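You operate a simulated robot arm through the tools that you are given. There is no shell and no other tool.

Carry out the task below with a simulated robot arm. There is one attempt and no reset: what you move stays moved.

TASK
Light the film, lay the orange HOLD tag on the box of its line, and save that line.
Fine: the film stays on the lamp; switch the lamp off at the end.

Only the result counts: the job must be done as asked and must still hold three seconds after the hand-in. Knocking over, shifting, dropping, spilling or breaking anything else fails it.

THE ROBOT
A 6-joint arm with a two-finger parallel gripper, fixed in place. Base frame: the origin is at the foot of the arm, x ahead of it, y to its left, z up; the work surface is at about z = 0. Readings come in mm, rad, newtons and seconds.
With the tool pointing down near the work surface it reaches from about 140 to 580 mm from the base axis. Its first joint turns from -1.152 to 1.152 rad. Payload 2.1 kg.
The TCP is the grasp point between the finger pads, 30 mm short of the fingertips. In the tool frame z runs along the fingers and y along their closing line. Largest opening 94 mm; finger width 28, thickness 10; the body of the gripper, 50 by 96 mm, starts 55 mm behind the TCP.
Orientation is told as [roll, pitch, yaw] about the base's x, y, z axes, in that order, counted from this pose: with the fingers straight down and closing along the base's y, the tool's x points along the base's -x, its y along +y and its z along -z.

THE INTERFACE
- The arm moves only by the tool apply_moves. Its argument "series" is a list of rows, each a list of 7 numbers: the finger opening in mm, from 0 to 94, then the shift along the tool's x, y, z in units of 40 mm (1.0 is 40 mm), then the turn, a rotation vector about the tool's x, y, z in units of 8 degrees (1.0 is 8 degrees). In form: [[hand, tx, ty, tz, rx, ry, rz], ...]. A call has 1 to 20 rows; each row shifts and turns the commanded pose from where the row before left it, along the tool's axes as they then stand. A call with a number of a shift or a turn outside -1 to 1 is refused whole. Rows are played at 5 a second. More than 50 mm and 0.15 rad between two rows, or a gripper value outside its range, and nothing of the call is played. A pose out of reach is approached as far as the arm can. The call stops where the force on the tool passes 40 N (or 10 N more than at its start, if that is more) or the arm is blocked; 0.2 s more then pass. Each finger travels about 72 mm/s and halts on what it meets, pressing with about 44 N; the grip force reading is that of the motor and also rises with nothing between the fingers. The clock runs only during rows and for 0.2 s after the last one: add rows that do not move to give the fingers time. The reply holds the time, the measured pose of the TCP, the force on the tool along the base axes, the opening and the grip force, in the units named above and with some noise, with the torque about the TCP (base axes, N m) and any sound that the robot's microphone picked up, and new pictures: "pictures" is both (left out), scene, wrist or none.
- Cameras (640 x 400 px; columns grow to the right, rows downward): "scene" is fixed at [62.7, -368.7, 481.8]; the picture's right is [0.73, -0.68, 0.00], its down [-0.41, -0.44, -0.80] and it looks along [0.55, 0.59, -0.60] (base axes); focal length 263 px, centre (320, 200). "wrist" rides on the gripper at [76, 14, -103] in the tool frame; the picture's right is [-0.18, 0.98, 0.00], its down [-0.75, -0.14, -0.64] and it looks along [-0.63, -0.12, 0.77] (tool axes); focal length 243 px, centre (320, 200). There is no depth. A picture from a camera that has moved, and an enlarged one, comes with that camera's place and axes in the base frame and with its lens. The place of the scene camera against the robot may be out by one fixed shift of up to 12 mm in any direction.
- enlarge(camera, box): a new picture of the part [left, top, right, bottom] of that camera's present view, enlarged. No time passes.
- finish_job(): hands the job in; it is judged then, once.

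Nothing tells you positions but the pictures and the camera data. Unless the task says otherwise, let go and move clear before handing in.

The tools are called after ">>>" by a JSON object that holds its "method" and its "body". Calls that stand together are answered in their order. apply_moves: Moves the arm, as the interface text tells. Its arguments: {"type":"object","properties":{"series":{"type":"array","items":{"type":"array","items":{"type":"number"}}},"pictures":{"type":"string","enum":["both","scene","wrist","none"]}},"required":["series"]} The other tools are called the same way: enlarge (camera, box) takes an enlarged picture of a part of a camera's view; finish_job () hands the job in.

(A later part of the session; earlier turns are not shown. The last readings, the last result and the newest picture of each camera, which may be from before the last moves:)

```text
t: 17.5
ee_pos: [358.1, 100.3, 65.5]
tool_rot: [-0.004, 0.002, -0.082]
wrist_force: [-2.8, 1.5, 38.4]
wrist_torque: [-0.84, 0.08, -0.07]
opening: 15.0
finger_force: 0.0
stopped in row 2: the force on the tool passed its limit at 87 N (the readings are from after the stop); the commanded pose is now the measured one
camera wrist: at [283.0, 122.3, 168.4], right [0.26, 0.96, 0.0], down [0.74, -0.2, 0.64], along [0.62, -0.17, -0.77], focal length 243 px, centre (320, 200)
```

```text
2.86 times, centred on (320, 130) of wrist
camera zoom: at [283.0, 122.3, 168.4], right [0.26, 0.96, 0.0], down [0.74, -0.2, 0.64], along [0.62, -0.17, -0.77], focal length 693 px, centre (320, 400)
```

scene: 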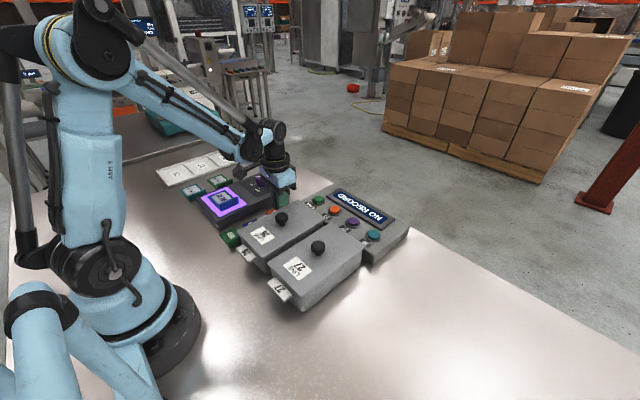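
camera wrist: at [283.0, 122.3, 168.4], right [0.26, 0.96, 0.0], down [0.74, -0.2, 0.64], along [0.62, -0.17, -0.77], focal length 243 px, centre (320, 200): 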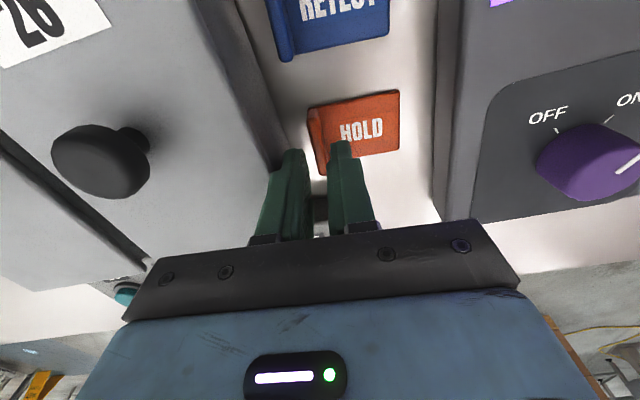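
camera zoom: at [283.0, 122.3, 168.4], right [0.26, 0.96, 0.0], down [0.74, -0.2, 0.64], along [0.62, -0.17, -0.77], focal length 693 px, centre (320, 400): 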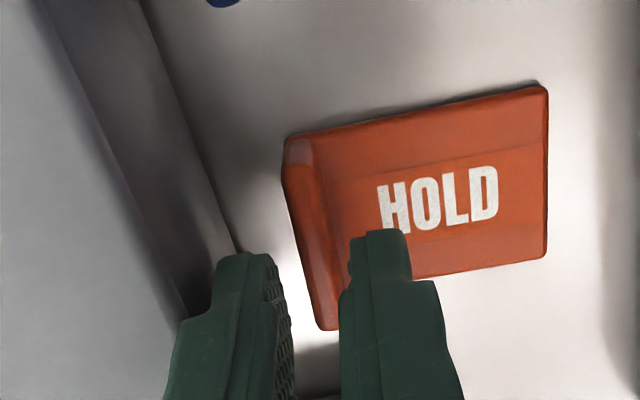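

The outer step of the left finger touched the LINE 26 lid edge, so gripping along y is too tight there. I back up at once and check that the box hasn't moved; then I'll grip the tag across its x-ends instead.

>>> {"method": "apply_moves", "body": {"series": [[16, 0, 0.02, -0.3, 0, 0, 0], [16, 0, 0.02, -0.7, 0, 0, 0], [16, 0, 0, -1, 0, 0, 0], [16, 0, 0, -0.6, 0, 0, 0]]}}

>>> {"method": "enlarge", "body": {"camera": "scene", "box": [220, 180, 420, 310]}}

>>> {"method": "enlarge", "body": {"camera": "wrist", "box": [80, 0, 400, 200]}}

```text
t: 18.5
ee_pos: [358.6, 102.4, 167.0]
tool_rot: [-0.001, 0.002, -0.081]
wrist_force: [0.3, 1.1, 0.1]
wrist_torque: [-0.01, 0.02, -0.01]
opening: 16.3
finger_force: 0.2
camera wrist: at [283.8, 124.2, 270.3], right [0.26, 0.96, 0.0], down [0.74, -0.2, 0.64], along [0.62, -0.17, -0.77], focal length 243 px, centre (320, 200)
```

scene: 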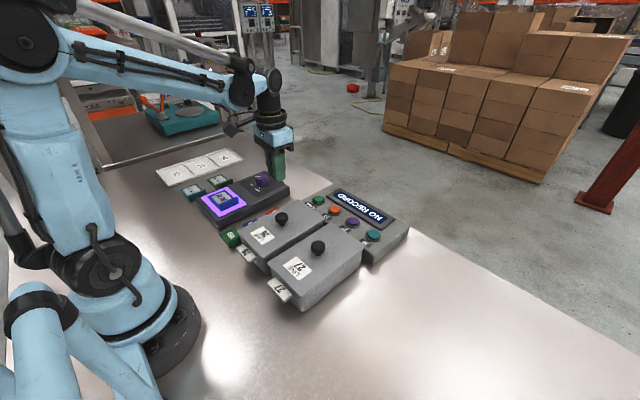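
wrist: 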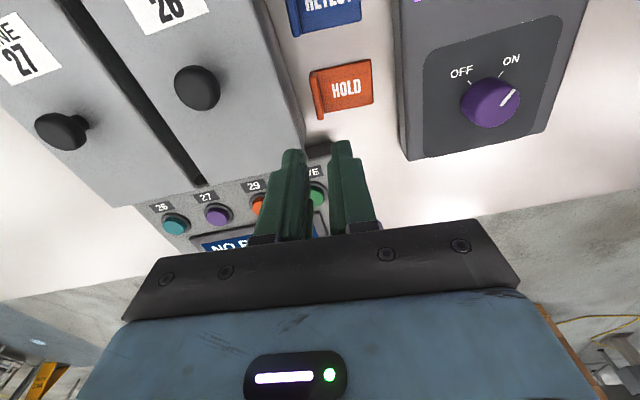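

```text
3.08 times, centred on (320, 245) of scene
camera zoom: at [62.7, -368.7, 481.8], right [0.73, -0.68, 0.0], down [-0.41, -0.44, -0.8], along [0.55, 0.59, -0.6], focal length 808 px, centre (320, 62)
```

zoom: 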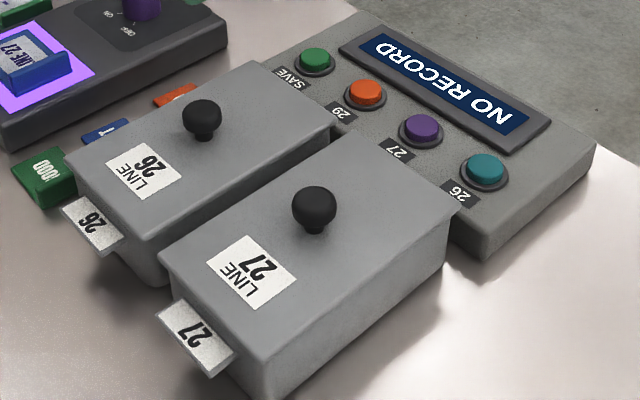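

```text
2.00 times, centred on (240, 100) of wrist
camera zoom: at [283.8, 124.2, 270.3], right [0.26, 0.96, 0.0], down [0.74, -0.2, 0.64], along [0.62, -0.17, -0.77], focal length 485 px, centre (480, 400)
```

zoom: 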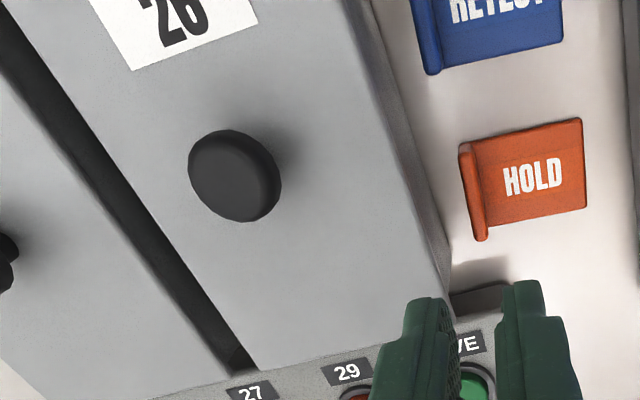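

Nothing moved (boxes look identical to the start). I now turn the wrist about 90° so the fingers close along x, centred on the tag's lip end at about (358.4, 110), and come down to just above it.

>>> {"method": "apply_moves", "body": {"series": [[52, 0.015, 0.19, 0, 0, 0, 0], [52, 0, 0, 0, 0, 0, 0.937], [52, 0, 0, 0, 0, 0, 0.937], [52, 0, 0, 0, 0, 0, 0.937], [52, 0, 0, 0, 0, 0, 0.937], [52, 0, 0, 0, 0, 0, 0.937], [52, 0, 0, 0, 0, 0, 0.937], [52, 0, 0, 0, 0, 0, 0.937], [52, 0, 0, 0, 0, 0, 0.937], [52, 0, 0, 0, 0, 0, 0.937], [52, 0, 0, 0, 0, 0, 0.937], [52, 0, 0, 0, 0, 0, 0.937], [52, 0, 0, 0, 0, 0, 0.937], [52, 0, 0, 0.8, 0, 0, 0], [52, 0, 0, 0.8, 0, 0, 0], [52, 0, 0, 0, 0, 0, 0]]}}

>>> {"method": "enlarge", "body": {"camera": "wrist", "box": [220, 40, 420, 200]}}

```text
t: 21.9
ee_pos: [359.8, 109.4, 104.1]
tool_rot: [-0.001, 0.0, -1.652]
wrist_force: [0.4, -1.3, -0.1]
wrist_torque: [-0.03, 0.04, 0.04]
opening: 52.0
finger_force: 0.0
camera wrist: at [379.5, 186.0, 207.3], right [0.96, -0.26, 0.0], down [-0.2, -0.74, 0.64], along [-0.17, -0.62, -0.77], focal length 243 px, centre (320, 200)
```

scene: 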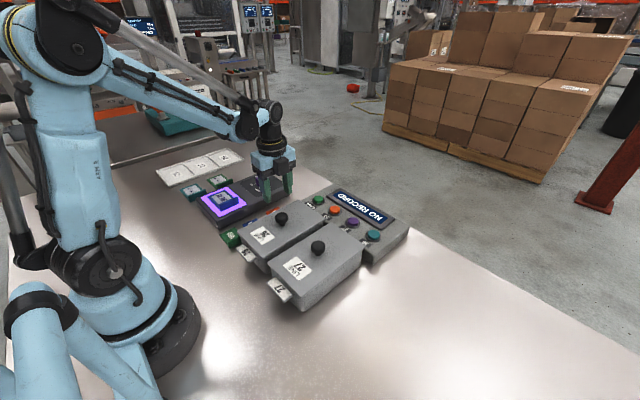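
wrist: 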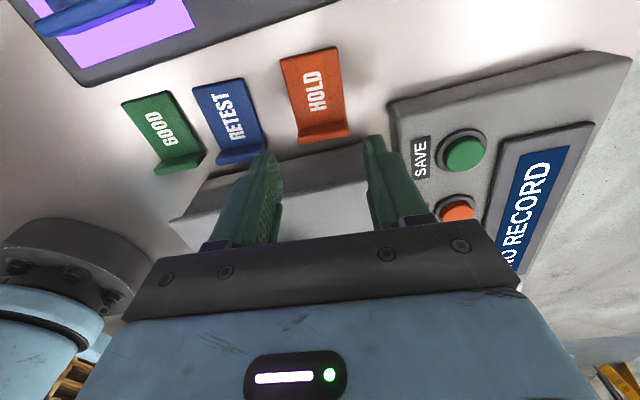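

```text
2.50 times, centred on (320, 120) of wrist
camera zoom: at [379.5, 186.0, 207.3], right [0.96, -0.26, 0.0], down [-0.2, -0.74, 0.64], along [-0.17, -0.62, -0.77], focal length 606 px, centre (320, 400)
```

zoom: 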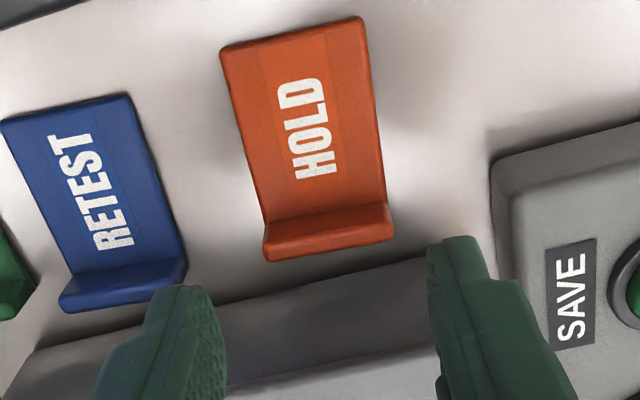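

The tag is centred between the fingers (centre line x≈359 at y 110, yaw ≈ −4°). I descend around it.

>>> {"method": "apply_moves", "body": {"series": [[52, 0, -0.017, 0.5, 0, 0, 0], [52, 0, 0, 0.5, 0, 0, 0], [52, 0, 0, 0.4, 0, 0, 0], [52, 0, 0, 0.2, 0, 0, 0], [52, 0, 0, 0, 0, 0, 0]]}}

>>> {"method": "enlarge", "body": {"camera": "wrist", "box": [220, 80, 420, 220]}}

```text
t: 23.1
ee_pos: [358.9, 109.3, 41.3]
tool_rot: [-0.001, -0.003, -1.654]
wrist_force: [-0.3, -0.2, -0.3]
wrist_torque: [-0.02, 0.03, -0.01]
opening: 52.0
finger_force: 0.0
camera wrist: at [378.0, 185.9, 143.5], right [0.96, -0.26, 0.0], down [-0.2, -0.74, 0.64], along [-0.17, -0.62, -0.77], focal length 243 px, centre (320, 200)
```

scene: 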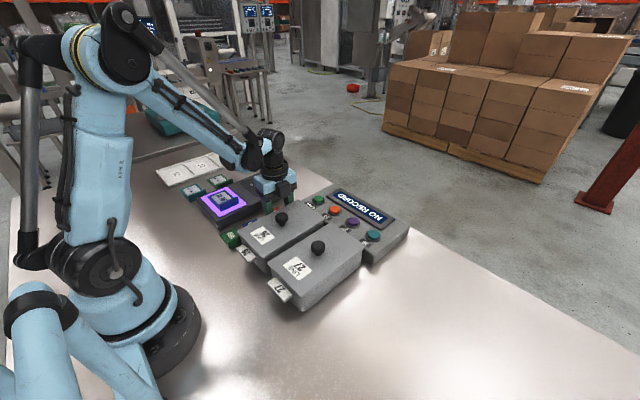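
wrist: 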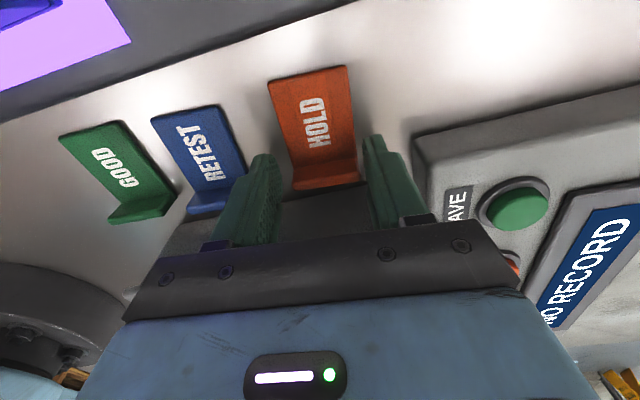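

```text
2.86 times, centred on (320, 150) of wrist
camera zoom: at [378.0, 185.9, 143.5], right [0.96, -0.26, 0.0], down [-0.2, -0.74, 0.64], along [-0.17, -0.62, -0.77], focal length 693 px, centre (320, 343)
```

zoom: 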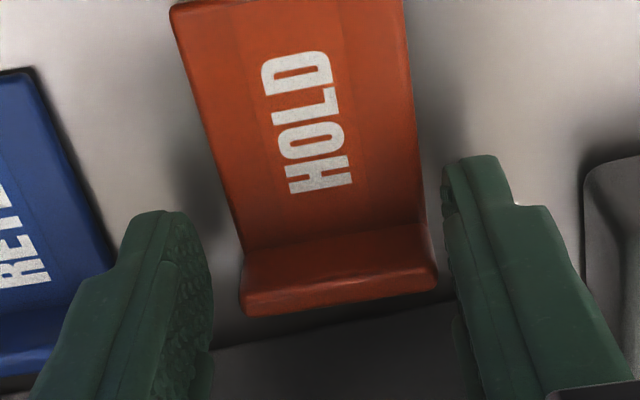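

Everything is aligned. I lower the last 7 mm and close on the tag.

>>> {"method": "apply_moves", "body": {"series": [[52, 0, 0, 0.1, 0, 0, 0], [52, 0, 0, 0.08, 0, 0, 0], [46, 0, 0, 0, 0, 0, 0], [38, 0, 0, 0, 0, 0, 0], [36, 0, 0, 0, 0, 0, 0]], "pictures": "wrist"}}

>>> {"method": "enlarge", "body": {"camera": "wrist", "box": [220, 80, 420, 220]}}

```text
t: 24.3
ee_pos: [356.7, 111.3, 33.2]
tool_rot: [-0.002, -0.003, -1.655]
wrist_force: [0.0, -0.8, 0.1]
wrist_torque: [-0.02, 0.04, 0.01]
opening: 42.9
finger_force: 43.7
camera wrist: at [377.5, 186.0, 136.4], right [0.96, -0.26, 0.0], down [-0.2, -0.74, 0.64], along [-0.17, -0.62, -0.77], focal length 243 px, centre (320, 200)
```

wrist: 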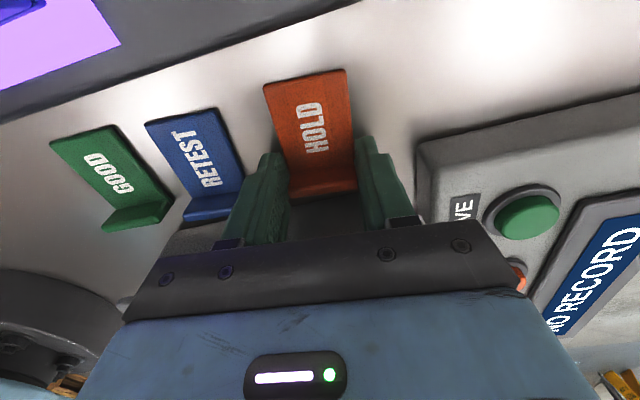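

```text
2.86 times, centred on (320, 150) of wrist
camera zoom: at [377.5, 186.0, 136.4], right [0.96, -0.26, 0.0], down [-0.2, -0.74, 0.64], along [-0.17, -0.62, -0.77], focal length 693 px, centre (320, 343)
```

zoom: 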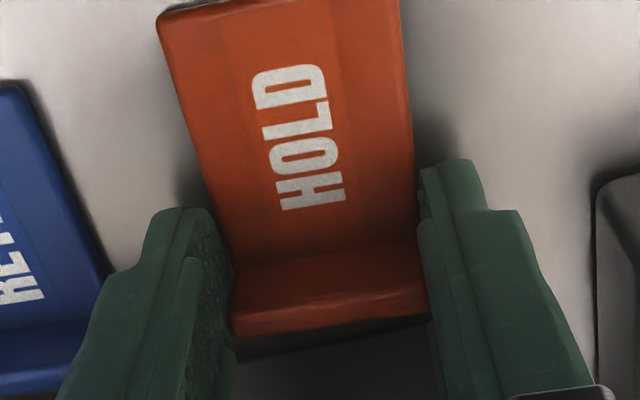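

Gripped at 42.9 mm. I lift slowly and check that the tag comes along level.

>>> {"method": "apply_moves", "body": {"series": [[36, 0, 0, -0.2, 0, 0, 0], [36, 0, 0, -0.4, 0, 0, 0], [36, 0, 0, -0.8, 0, 0, 0], [36, 0, 0, -0.8, 0, 0, 0], [36, 0, 0, -0.8, 0, 0, 0], [36, 0, 0, 0, 0, 0, 0]]}}

>>> {"method": "enlarge", "body": {"camera": "wrist", "box": [220, 80, 420, 220]}}

>>> {"method": "enlarge", "body": {"camera": "scene", "box": [220, 130, 320, 220]}}

```text
t: 25.7
ee_pos: [359.6, 110.9, 152.9]
tool_rot: [-0.001, -0.001, -1.652]
wrist_force: [-0.7, -0.7, 0.6]
wrist_torque: [0.01, 0.03, 0.03]
opening: 42.6
finger_force: 44.0
camera wrist: at [378.3, 185.7, 255.5], right [0.96, -0.26, 0.0], down [-0.2, -0.74, 0.64], along [-0.17, -0.62, -0.77], focal length 243 px, centre (320, 200)
```

scene: 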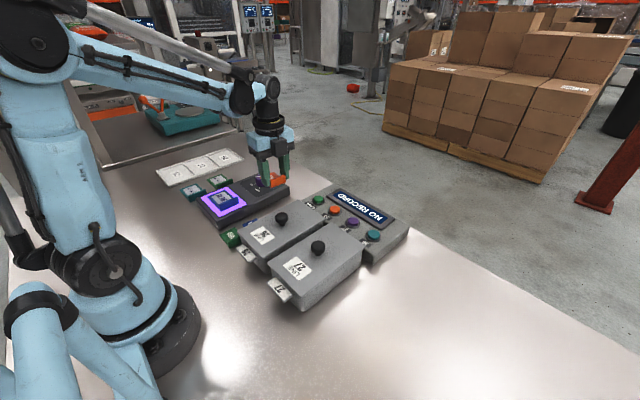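
wrist: 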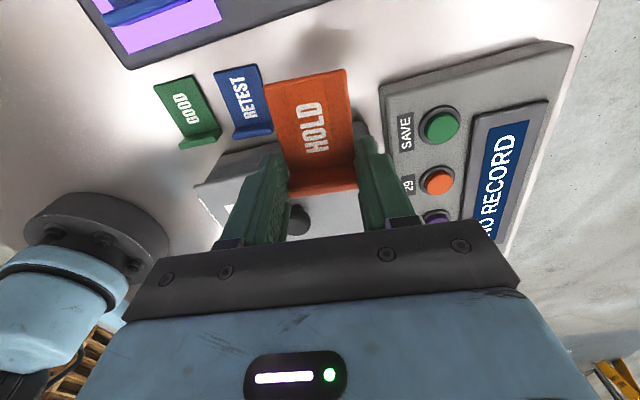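

```text
2.86 times, centred on (320, 150) of wrist
camera zoom: at [378.3, 185.7, 255.5], right [0.96, -0.26, 0.0], down [-0.2, -0.74, 0.64], along [-0.17, -0.62, -0.77], focal length 693 px, centre (320, 343)
```

zoom: 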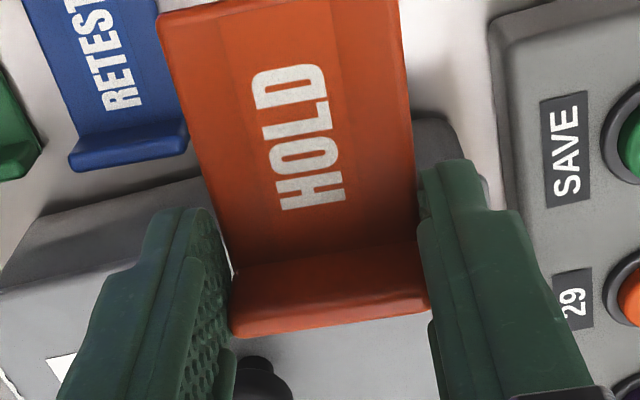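

```text
4.44 times, centred on (270, 175) of scene
camera zoom: at [62.7, -368.7, 481.8], right [0.73, -0.68, 0.0], down [-0.41, -0.44, -0.8], along [0.55, 0.59, -0.6], focal length 1168 px, centre (542, 311)
```

zoom: 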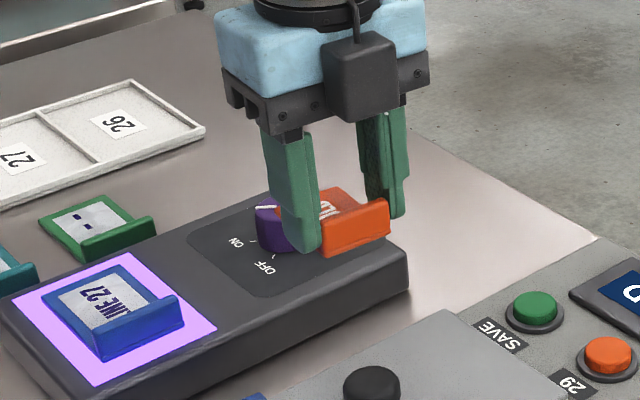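

The tag hangs level in the fingers. I carry it over to the LINE 27 lid (target TCP ≈ (368, −130)), straightening it by ~4°, and stop above the lid.

>>> {"method": "apply_moves", "body": {"series": [[36, 0, 0, 0, 0, 0, -0.56], [36, -0.5, 0.02, 0, 0, 0, 0], [36, -0.75, 0.03, 0, 0, 0, 0], [36, -0.75, 0.03, 0, 0, 0, 0], [36, -0.75, 0.03, 0, 0, 0, 0], [36, -0.75, 0.03, 0, 0, 0, 0], [36, -0.75, 0.03, 0, 0, 0, 0], [36, -0.75, 0.03, 0, 0, 0, 0], [36, -0.75, 0.03, 0, 0, 0, 0], [36, -0.24, 0, 0, 0, 0, 0], [36, 0, 0, 0.5, 0, 0, 0], [36, 0, 0, 0.5, 0, 0, 0], [36, 0, 0, 0, 0, 0, 0]]}}

>>> {"method": "enlarge", "body": {"camera": "wrist", "box": [180, 40, 460, 220]}}

>>> {"method": "enlarge", "body": {"camera": "scene", "box": [240, 160, 420, 290]}}

```text
t: 28.5
ee_pos: [364.9, -131.7, 113.9]
tool_rot: [-0.002, -0.002, -1.574]
wrist_force: [-0.4, -0.2, 0.7]
wrist_torque: [0.04, 0.01, -0.01]
opening: 42.6
finger_force: 44.0
camera wrist: at [379.7, -54.5, 216.9], right [0.98, -0.19, 0.0], down [-0.14, -0.75, 0.64], along [-0.12, -0.63, -0.77], focal length 243 px, centre (320, 200)
```

scene: 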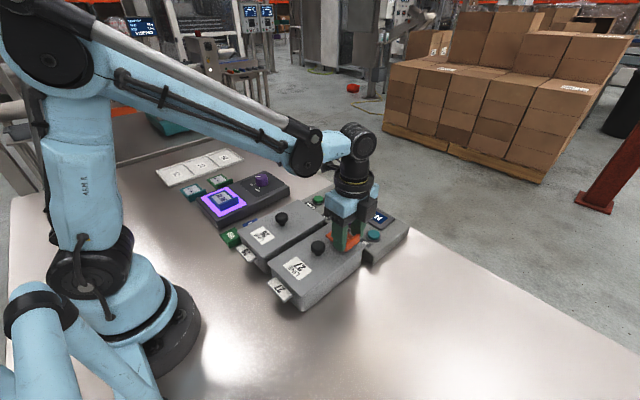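
wrist: 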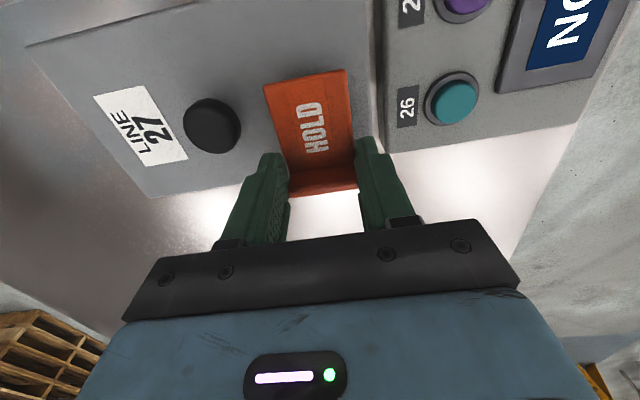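

```text
2.22 times, centred on (320, 130) of wrist
camera zoom: at [379.7, -54.5, 216.9], right [0.98, -0.19, 0.0], down [-0.14, -0.75, 0.64], along [-0.12, -0.63, -0.77], focal length 539 px, centre (320, 356)
```

zoom: 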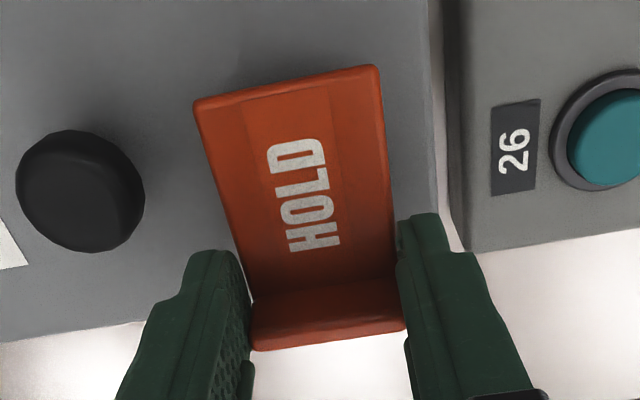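

```text
3.08 times, centred on (330, 225) of scene
camera zoom: at [62.7, -368.7, 481.8], right [0.73, -0.68, 0.0], down [-0.41, -0.44, -0.8], along [0.55, 0.59, -0.6], focal length 808 px, centre (289, 123)
```

zoom: 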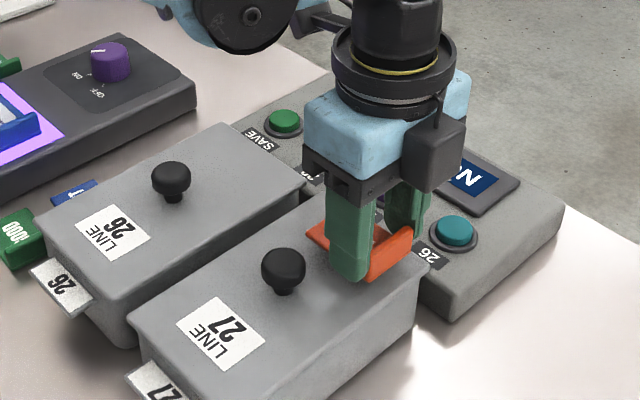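

The tag is over the lid with margins all round (x 344–386, y −145…−84 on a lid to x 401, y −156). I lower it to just above the lid.

>>> {"method": "apply_moves", "body": {"series": [[36, 0, 0, 0.25, 0, 0, 0], [36, 0, 0, 0.15, 0, 0, 0], [36, 0, 0, 0.05, 0, 0, 0], [36, 0, 0, 0.03, 0, 0, 0], [36, 0, 0, 0, 0, 0, 0]]}}

>>> {"method": "enlarge", "body": {"camera": "scene", "box": [310, 200, 400, 280]}}

```text
t: 29.4
ee_pos: [365.8, -129.6, 98.3]
tool_rot: [0.0, 0.001, -1.575]
wrist_force: [-0.7, 0.6, 15.5]
wrist_torque: [-0.01, -0.04, 0.02]
opening: 42.7
finger_force: 43.7
stopped in row 4: the force on the tool passed its limit at 42 N (the readings are from after the stop); the commanded pose is now the measured one
camera wrist: at [380.3, -53.2, 201.0], right [0.98, -0.19, 0.0], down [-0.14, -0.75, 0.64], along [-0.12, -0.63, -0.77], focal length 243 px, centre (320, 200)
```

scene: 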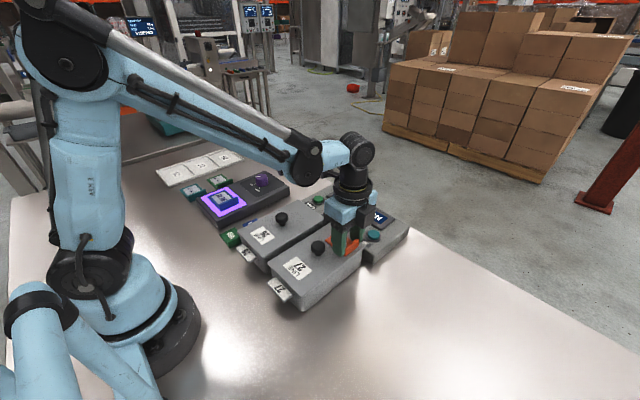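
wrist: 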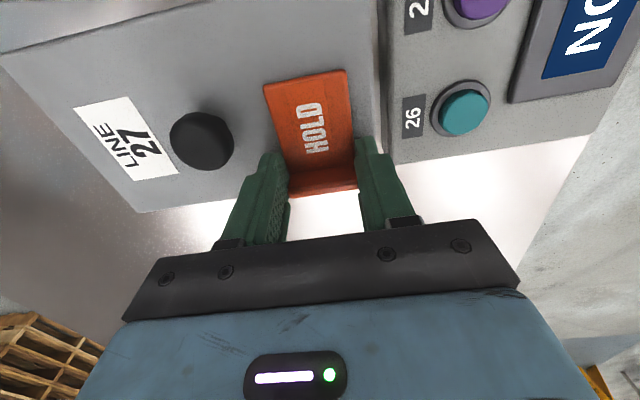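

```text
5.00 times, centred on (355, 240) of scene
camera zoom: at [62.6, -368.7, 481.9], right [0.73, -0.68, 0.0], down [-0.41, -0.44, -0.8], along [0.55, 0.59, -0.6], focal length 1314 px, centre (145, 0)
```

zoom: 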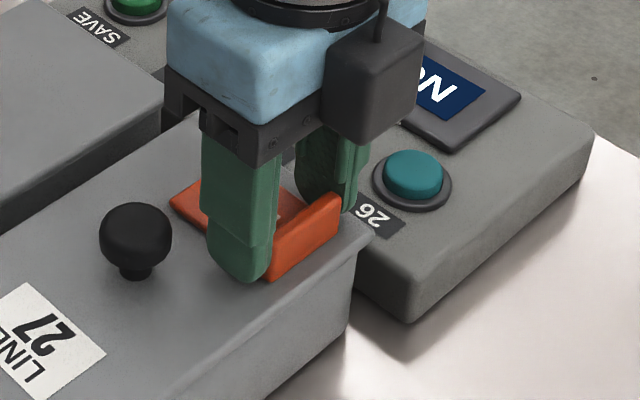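

Contact: the tag rests on the lid. I open a few millimetres and rise straight up.

>>> {"method": "apply_moves", "body": {"series": [[45, 0, 0, -0.01, 0, 0, 0], [49, 0, 0, 0, 0, 0, 0], [49, 0, 0, 0, 0, 0, 0], [49, 0, 0, -0.3, 0, 0, 0], [49, 0, 0, -0.6, 0, 0, 0], [49, 0, 0, -1, 0, 0, 0], [49, 0, 0, -1, 0, 0, 0]]}}

>>> {"method": "enlarge", "body": {"camera": "scene", "box": [220, 180, 420, 310]}}

>>> {"method": "enlarge", "body": {"camera": "wrist", "box": [180, 0, 480, 180]}}

```text
t: 30.9
ee_pos: [367.6, -131.1, 215.4]
tool_rot: [-0.002, 0.001, -1.574]
wrist_force: [-0.2, -0.2, 0.5]
wrist_torque: [-0.02, 0.03, 0.03]
opening: 49.0
finger_force: 0.0
camera wrist: at [380.6, -53.0, 318.7], right [0.98, -0.19, 0.0], down [-0.14, -0.75, 0.64], along [-0.12, -0.63, -0.77], focal length 243 px, centre (320, 200)
```

scene: 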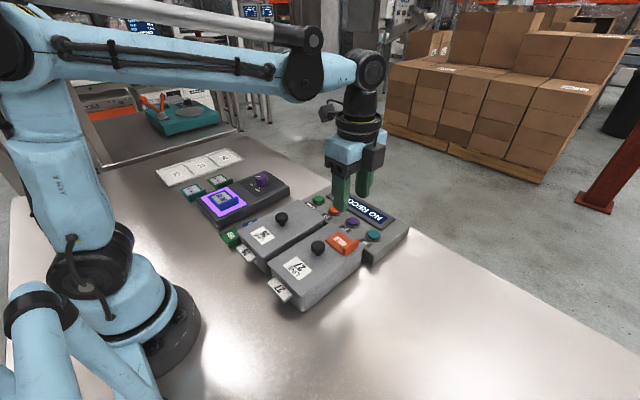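
wrist: 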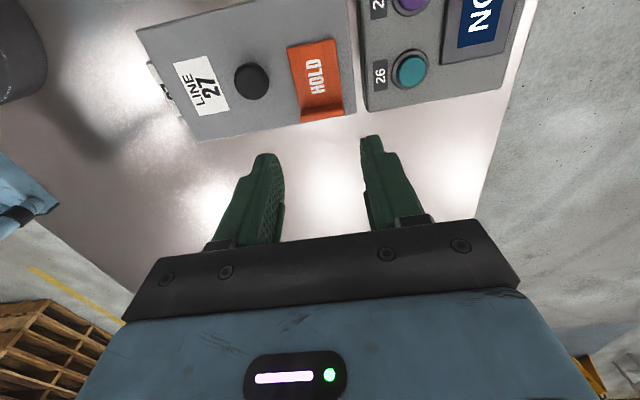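

```text
3.08 times, centred on (320, 245) of scene
camera zoom: at [62.7, -368.7, 481.8], right [0.73, -0.68, 0.0], down [-0.41, -0.44, -0.8], along [0.55, 0.59, -0.6], focal length 808 px, centre (320, 62)
```

zoom: 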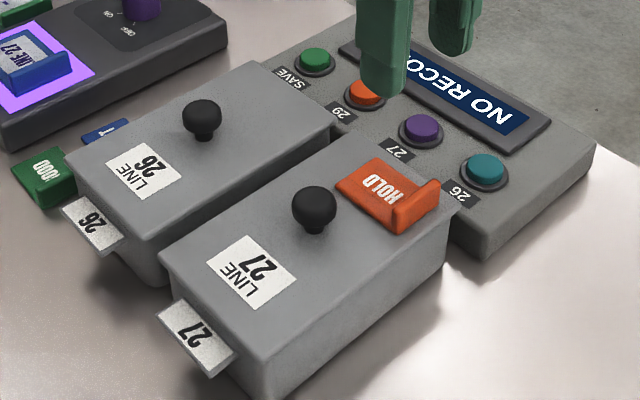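

```text
2.13 times, centred on (330, 90) of wrist
camera zoom: at [380.6, -53.0, 318.7], right [0.98, -0.19, 0.0], down [-0.14, -0.75, 0.64], along [-0.12, -0.63, -0.77], focal length 518 px, centre (299, 435)
```

zoom: 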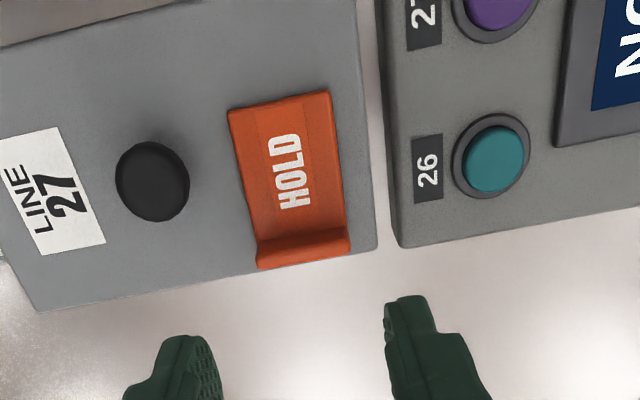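

The HOLD tag lies flat on the LINE 27 lid. Next: close the fingers, turn the wrist back and go above the purple "27" button to refine its place.

>>> {"method": "apply_moves", "body": {"series": [[30, 0, 0, 0, 0, 0, -0.94], [20, 0, 0, 0, 0, 0, -0.94], [10, 0, 0, 0, 0, 0, -0.94], [0, 0, 0, 0, 0, 0, -0.94], [0, 0, 0, 0, 0, 0, -0.94], [0, 0, 0, 0, 0, 0, -0.94], [0, 0, 0, 0, 0, 0, -0.94], [0, 0, 0, 0, 0, 0, -0.94], [0, 0, 0, 0, 0, 0, -0.94], [0, 0, 0, 0, 0, 0, -0.94], [0, 0, 0, 0, 0, 0, -0.94], [0, 0, 0, 0, 0, 0, -0.93], [0, -0.55, 0.42, 0.1, 0, 0, 0], [0, -0.55, 0.42, 0.1, 0, 0, 0], [0, -0.55, 0.42, 0.3, 0, 0, 0], [0, -0.55, 0.42, 0.4, 0, 0, 0], [0, 0, 0, 0.4, 0, 0, 0], [0, 0, 0, 0, 0, 0, 0]]}}

>>> {"method": "enlarge", "body": {"camera": "wrist", "box": [220, 50, 460, 200]}}

>>> {"method": "enlarge", "body": {"camera": "scene", "box": [300, 160, 420, 260]}}

```text
t: 34.8
ee_pos: [454.4, -61.5, 161.0]
tool_rot: [-0.001, 0.001, -0.002]
wrist_force: [0.4, -0.4, -0.5]
wrist_torque: [0.0, -0.02, -0.02]
opening: 0.0
finger_force: 33.0
camera wrist: at [376.9, -47.1, 264.3], right [0.19, 0.98, 0.0], down [0.75, -0.14, 0.64], along [0.63, -0.12, -0.77], focal length 243 px, centre (320, 200)
```

scene: 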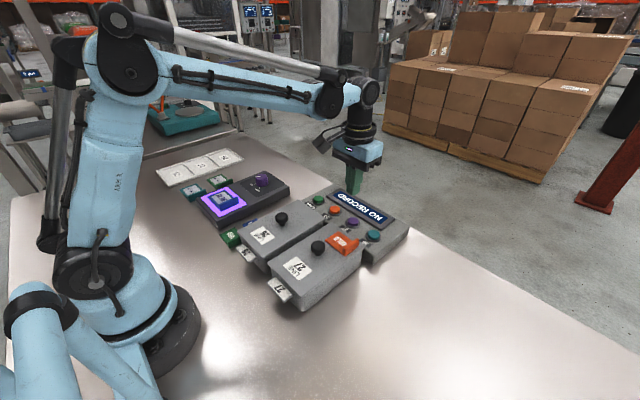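
wrist: 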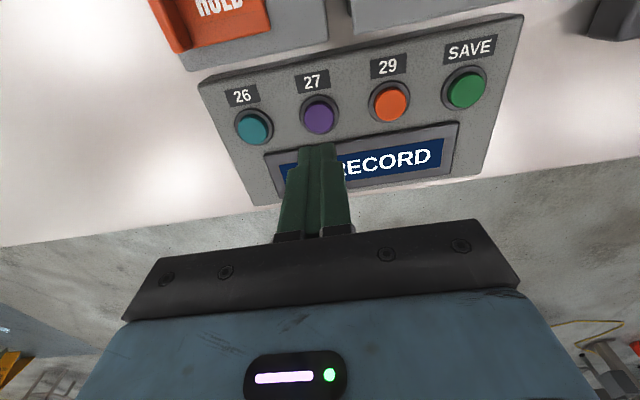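

```text
2.67 times, centred on (340, 125) of wrist
camera zoom: at [376.9, -47.1, 264.3], right [0.19, 0.98, 0.0], down [0.75, -0.14, 0.64], along [0.63, -0.12, -0.77], focal length 647 px, centre (267, 400)
```

zoom: 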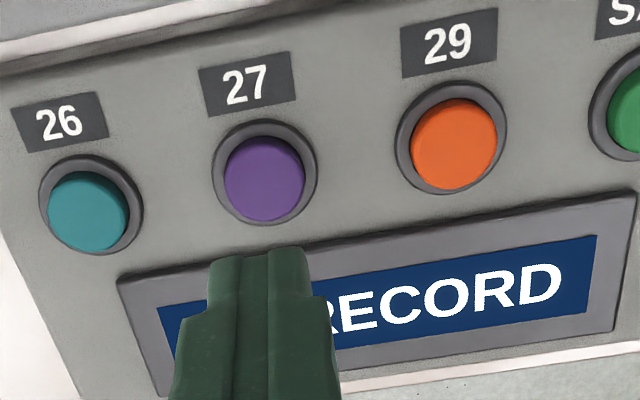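

```text
4.00 times, centred on (360, 210) of scene
camera zoom: at [62.7, -368.7, 481.8], right [0.73, -0.68, 0.0], down [-0.41, -0.44, -0.8], along [0.55, 0.59, -0.6], focal length 1051 px, centre (160, 160)
```

zoom: 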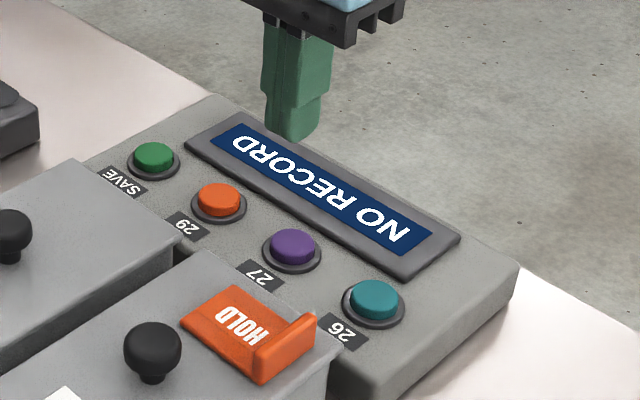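

The "27" button is at about (463, −64.3). I shift over it and come lower to verify before pressing.

>>> {"method": "apply_moves", "body": {"series": [[0, -0.215, -0.06, 0.6, 0, 0, 0], [0, 0, 0, 0.6, 0, 0, 0], [0, 0, 0, 0.3, 0, 0, 0], [0, 0, 0, 0, 0, 0, 0]]}}

>>> {"method": "enlarge", "body": {"camera": "wrist", "box": [220, 80, 420, 220]}}

>>> {"method": "enlarge", "body": {"camera": "scene", "box": [300, 160, 420, 260]}}

```text
t: 35.8
ee_pos: [462.5, -64.9, 101.6]
tool_rot: [0.0, 0.0, 0.0]
wrist_force: [-0.1, 0.4, 0.6]
wrist_torque: [0.02, 0.0, 0.01]
opening: 0.1
finger_force: 33.1
camera wrist: at [386.1, -50.0, 204.1], right [0.19, 0.98, 0.0], down [0.75, -0.14, 0.64], along [0.63, -0.12, -0.77], focal length 243 px, centre (320, 200)
```

scene: 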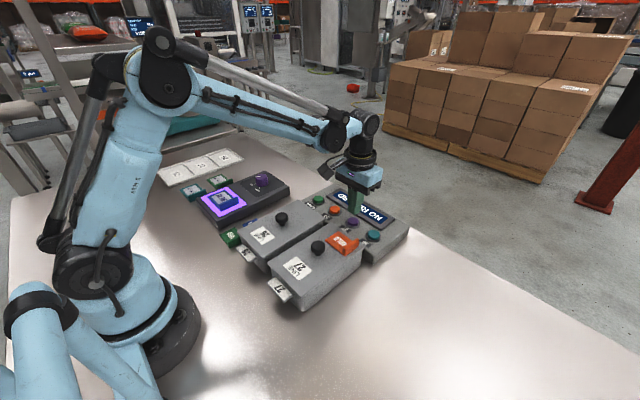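
wrist: 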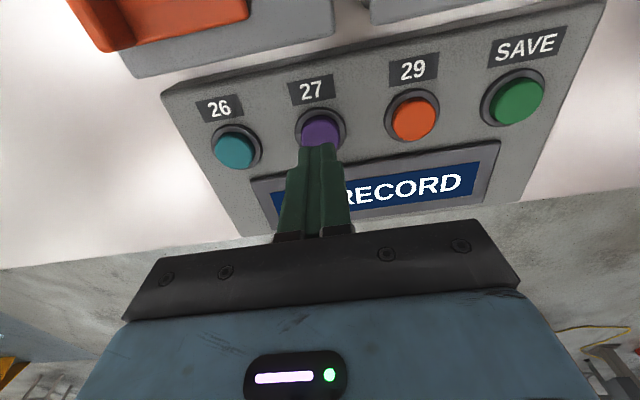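

```text
2.86 times, centred on (320, 150) of wrist
camera zoom: at [386.1, -50.0, 204.1], right [0.19, 0.98, 0.0], down [0.75, -0.14, 0.64], along [0.63, -0.12, -0.77], focal length 693 px, centre (320, 343)
```

zoom: 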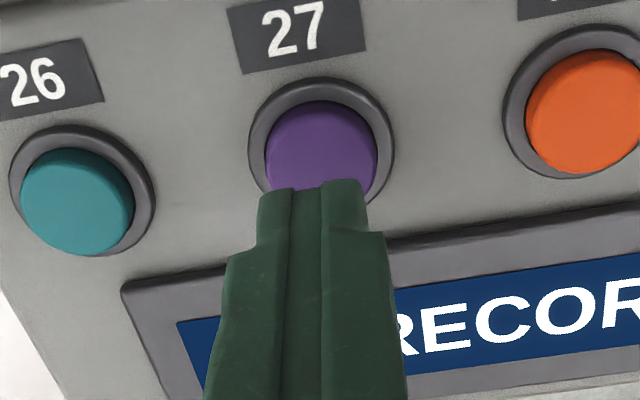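

```text
4.00 times, centred on (360, 210) of scene
camera zoom: at [62.7, -368.7, 481.8], right [0.73, -0.68, 0.0], down [-0.41, -0.44, -0.8], along [0.55, 0.59, -0.6], focal length 1051 px, centre (160, 160)
```

zoom: 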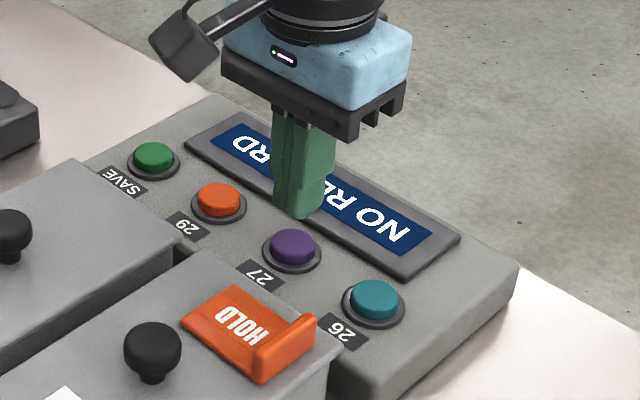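

The closed fingertips are over the "27" button. I press down slowly in small steps.

>>> {"method": "apply_moves", "body": {"series": [[0, 0, 0, 0.4, 0, 0, 0], [0, 0, 0, 0.15, 0, 0, 0], [0, 0, 0, 0.1, 0, 0, 0], [0, 0, 0, 0.05, 0, 0, 0], [0, 0, 0, 0.05, 0, 0, 0], [0, 0, 0, 0.05, 0, 0, 0], [0, 0, 0, 0.05, 0, 0, 0]]}}

>>> {"method": "enlarge", "body": {"camera": "scene", "box": [300, 160, 420, 260]}}

>>> {"method": "enlarge", "body": {"camera": "wrist", "box": [220, 80, 520, 240]}}

```text
t: 37.4
ee_pos: [461.7, -65.1, 66.8]
tool_rot: [0.001, 0.002, -0.003]
wrist_force: [0.2, -1.1, 17.3]
wrist_torque: [-0.03, 0.06, 0.0]
opening: 0.2
finger_force: 33.1
heard: click
camera wrist: at [385.9, -50.8, 171.1], right [0.19, 0.98, 0.0], down [0.75, -0.14, 0.64], along [0.63, -0.12, -0.77], focal length 243 px, centre (320, 200)
```

scene: 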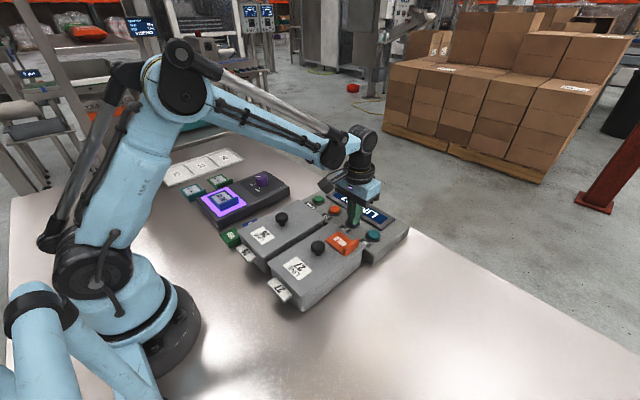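
wrist: 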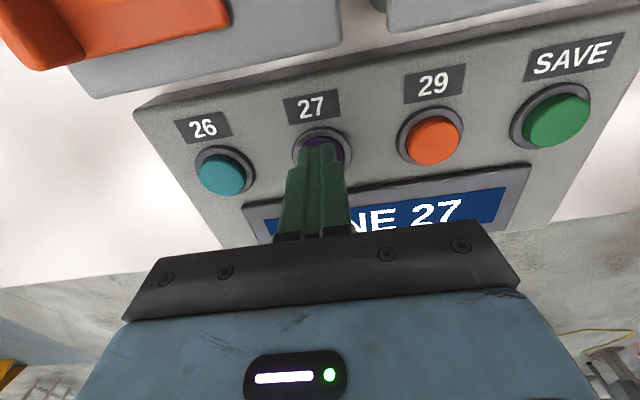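

```text
4.00 times, centred on (360, 210) of scene
camera zoom: at [62.6, -368.7, 481.9], right [0.73, -0.68, 0.0], down [-0.41, -0.44, -0.8], along [0.55, 0.59, -0.6], focal length 1051 px, centre (160, 160)
```

zoom: 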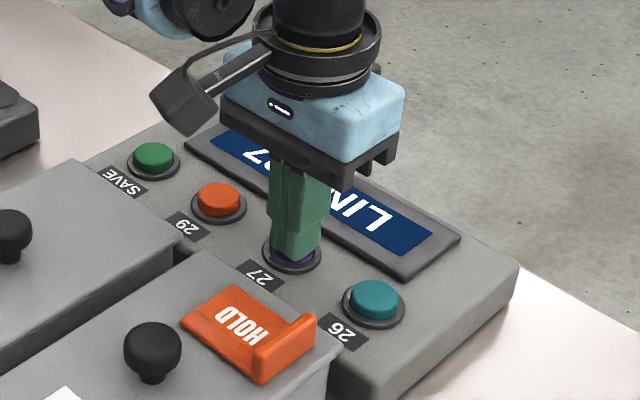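

```text
2.13 times, centred on (370, 160) of wrist
camera zoom: at [385.9, -50.8, 171.1], right [0.19, 0.98, 0.0], down [0.75, -0.14, 0.64], along [0.63, -0.12, -0.77], focal length 518 px, centre (213, 285)
```

zoom: 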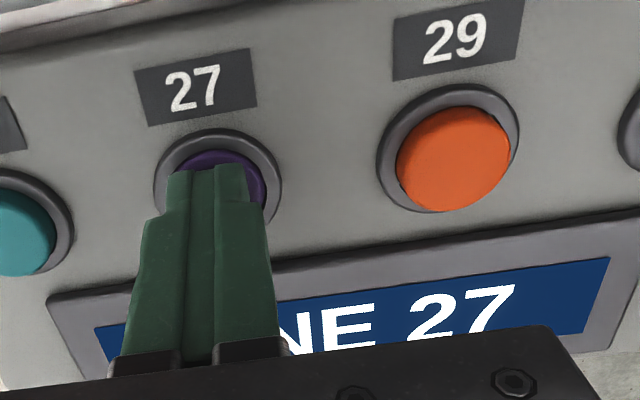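

Click heard and the display shows LINE 27. I lift and move over the green SAVE button (≈ (462, 65.5)).

>>> {"method": "apply_moves", "body": {"series": [[0, 0, 0, -0.4, 0, 0, 0], [0, 0, 0, -0.7, 0, 0, 0], [0, 0, 0.816, 0, 0, 0, 0], [0, 0, 0.816, 0, 0, 0, 0], [0, 0, 0.816, 0, 0, 0, 0], [0, 0, 0.816, 0, 0, 0, 0], [0, 0, 0, 0.3, 0, 0, 0], [0, 0, 0, 0, 0, 0, 0]]}}

>>> {"method": "enlarge", "body": {"camera": "wrist", "box": [180, 80, 420, 230]}}

>>> {"method": "enlarge", "body": {"camera": "scene", "box": [300, 160, 420, 260]}}

```text
t: 39.1
ee_pos: [462.9, 66.4, 97.2]
tool_rot: [0.0, 0.002, -0.002]
wrist_force: [-0.3, 0.8, 1.0]
wrist_torque: [0.03, 0.0, -0.03]
opening: 0.0
finger_force: 32.7
camera wrist: at [386.5, 81.5, 201.7], right [0.19, 0.98, 0.0], down [0.75, -0.14, 0.64], along [0.63, -0.12, -0.77], focal length 243 px, centre (320, 200)
```

scene: 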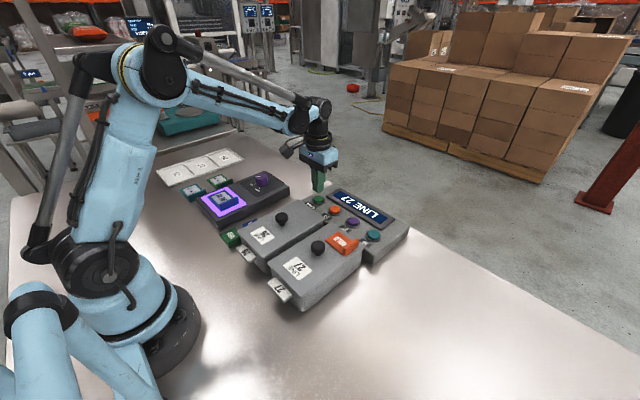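
wrist: 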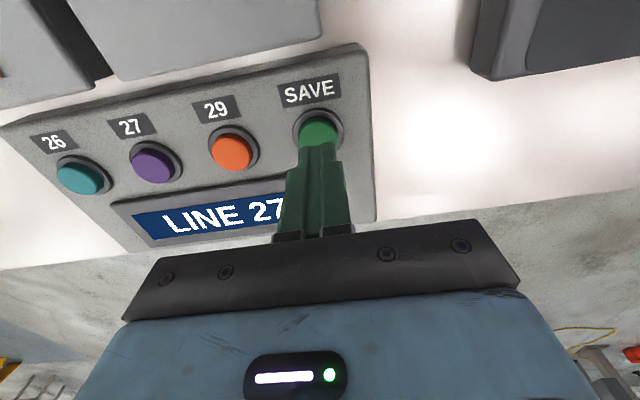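

```text
2.67 times, centred on (300, 155) of wrist
camera zoom: at [386.5, 81.5, 201.7], right [0.19, 0.98, 0.0], down [0.75, -0.14, 0.64], along [0.63, -0.12, -0.77], focal length 647 px, centre (373, 320)
```

zoom: 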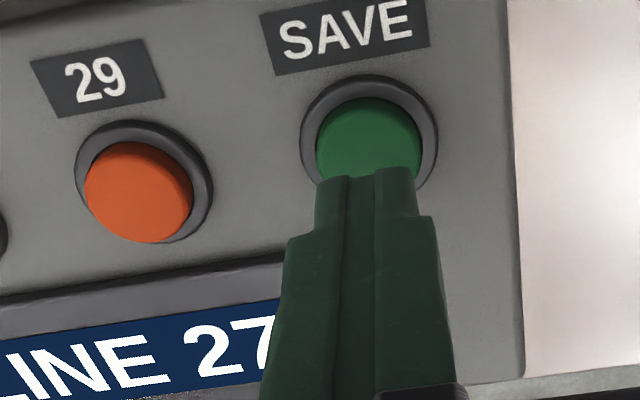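

```text
4.00 times, centred on (360, 210) of scene
camera zoom: at [62.7, -368.7, 481.8], right [0.73, -0.68, 0.0], down [-0.41, -0.44, -0.8], along [0.55, 0.59, -0.6], focal length 1051 px, centre (160, 160)
```

zoom: 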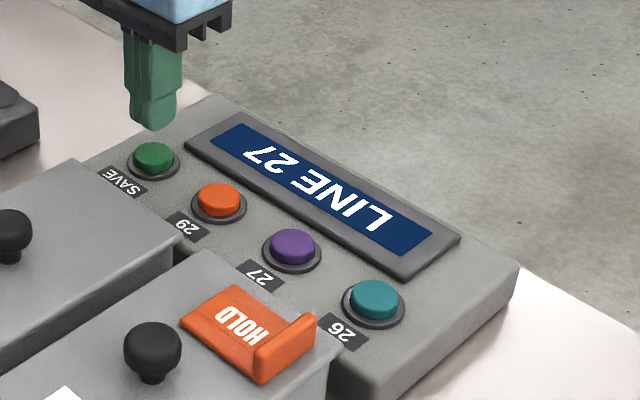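

Display shows LINE 27 and the fingertips are over SAVE. I press it the same way.

>>> {"method": "apply_moves", "body": {"series": [[0, 0, 0, 0.35, 0, 0, 0], [0, 0, 0, 0.15, 0, 0, 0], [0, 0, 0, 0.1, 0, 0, 0], [0, 0, 0, 0.05, 0, 0, 0], [0, 0, 0, 0.05, 0, 0, 0], [0, 0, 0, 0.05, 0, 0, 0]]}}

>>> {"method": "enlarge", "body": {"camera": "scene", "box": [300, 160, 420, 260]}}

```text
t: 40.5
ee_pos: [463.6, 65.0, 70.1]
tool_rot: [0.0, 0.004, -0.002]
wrist_force: [-2.9, 1.8, 11.0]
wrist_torque: [0.02, 0.05, -0.02]
opening: 0.0
finger_force: 33.2
heard: click
camera wrist: at [386.7, 80.5, 172.6], right [0.18, 0.98, 0.0], down [0.76, -0.14, 0.64], along [0.63, -0.12, -0.77], focal length 243 px, centre (320, 200)
```

scene: 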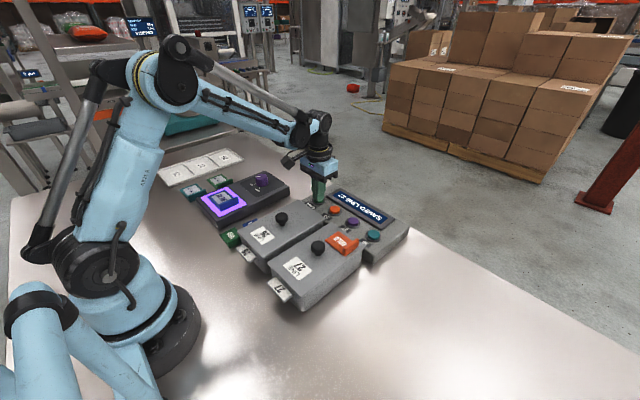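
wrist: 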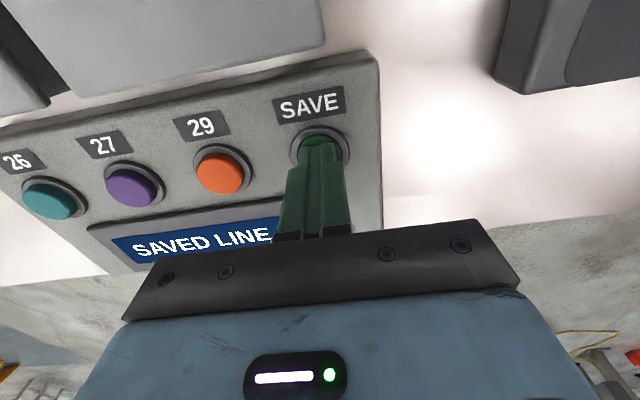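

```text
4.00 times, centred on (360, 210) of scene
camera zoom: at [62.6, -368.7, 481.9], right [0.73, -0.68, 0.0], down [-0.41, -0.44, -0.8], along [0.55, 0.59, -0.6], focal length 1051 px, centre (160, 160)
```

zoom: 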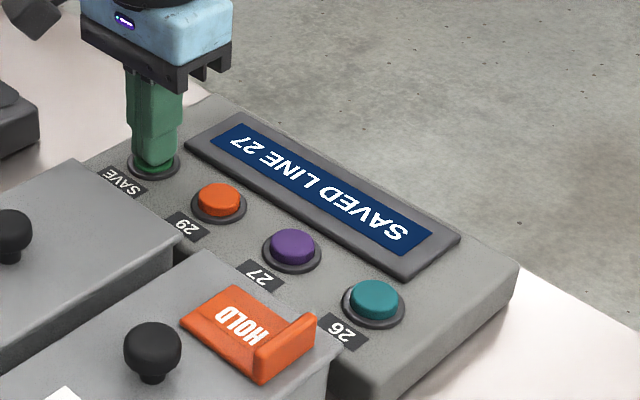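

"SAVED LINE 27" is shown. Now I lift and go back over the lamp knob with the wrist pre-turned, ready to turn it back to OFF.

>>> {"method": "apply_moves", "body": {"series": [[0, 0, 0, -0.4, 0, 0, 0], [0, 0, 0, -1, 0, 0, 0], [0, 0, 0, -1, 0, 0, 0], [20, 0.34, 0.92, 0, 0, 0, 0], [40, 0.34, 0.92, 0, 0, 0, 0], [56, 0.34, 0.92, 0, 0, 0, 0], [56, 0.34, 0.92, 0, 0, 0, 0], [56, 0.34, 0.93, 0, 0, 0, 0], [56, 0, 0, 0, 0, 0, 0.955], [56, 0, 0, 0, 0, 0, 0.955], [56, 0, 0, 0, 0, 0, 0.955], [56, 0, 0, 0, 0, 0, 0.955], [56, 0, 0, 0, 0, 0, 0.955], [56, 0, 0, 0, 0, 0, 0.955], [56, 0, 0, 0, 0, 0, 0.955], [56, 0, 0, 0, 0, 0, 0.955], [56, 0, 0, 0, 0, 0, 0.955], [56, 0, 0, 0, 0, 0, 0]]}}

>>> {"method": "enlarge", "body": {"camera": "wrist", "box": [220, 40, 420, 180]}}

>>> {"method": "enlarge", "body": {"camera": "scene", "box": [220, 180, 420, 310]}}

```text
t: 44.4
ee_pos: [395.8, 248.9, 165.8]
tool_rot: [-0.002, -0.002, -1.202]
wrist_force: [-0.5, 0.6, 0.0]
wrist_torque: [-0.01, 0.03, 0.02]
opening: 55.9
finger_force: 0.1
camera wrist: at [381.2, 326.3, 268.4], right [0.98, 0.18, 0.0], down [0.14, -0.75, 0.64], along [0.11, -0.63, -0.77], focal length 243 px, centre (320, 200)
```

scene: 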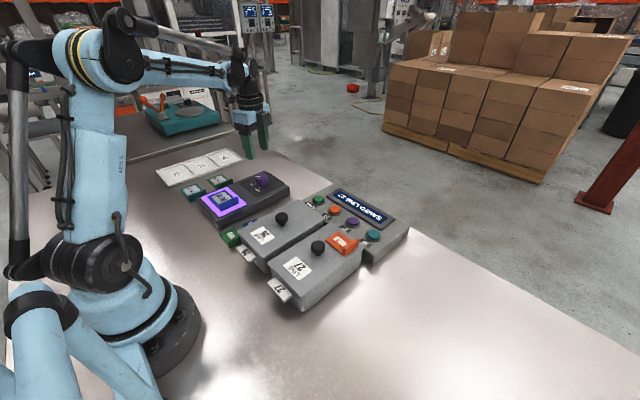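
wrist: 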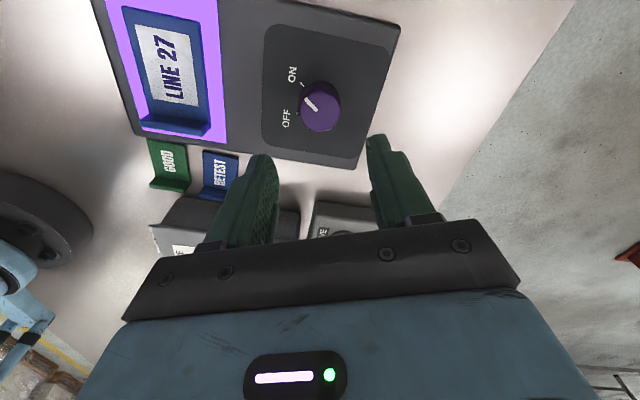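

```text
2.86 times, centred on (320, 110) of wrist
camera zoom: at [381.2, 326.3, 268.4], right [0.98, 0.18, 0.0], down [0.14, -0.75, 0.64], along [0.11, -0.63, -0.77], focal length 693 px, centre (320, 457)
```

zoom: 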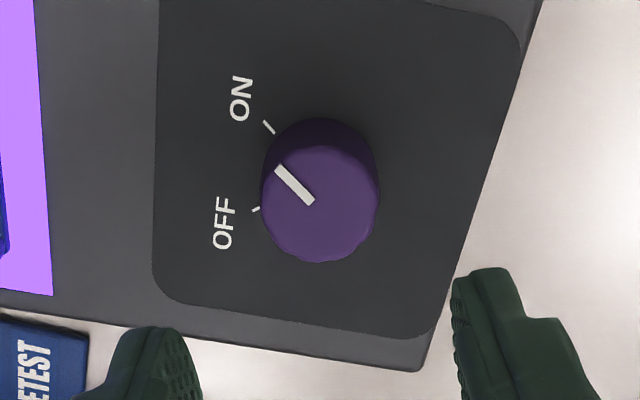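

```text
3.08 times, centred on (320, 245) of scene
camera zoom: at [62.7, -368.7, 481.8], right [0.73, -0.68, 0.0], down [-0.41, -0.44, -0.8], along [0.55, 0.59, -0.6], focal length 808 px, centre (320, 62)
```

zoom: 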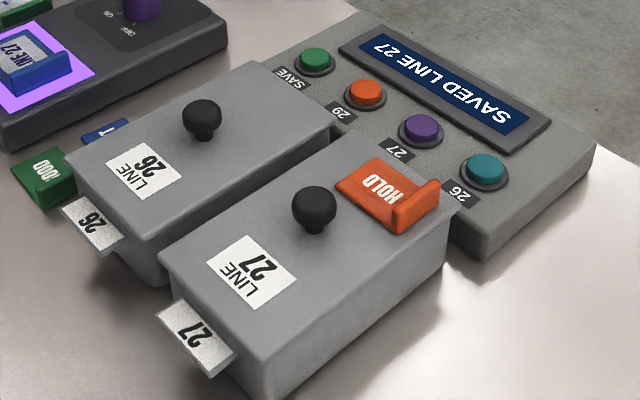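

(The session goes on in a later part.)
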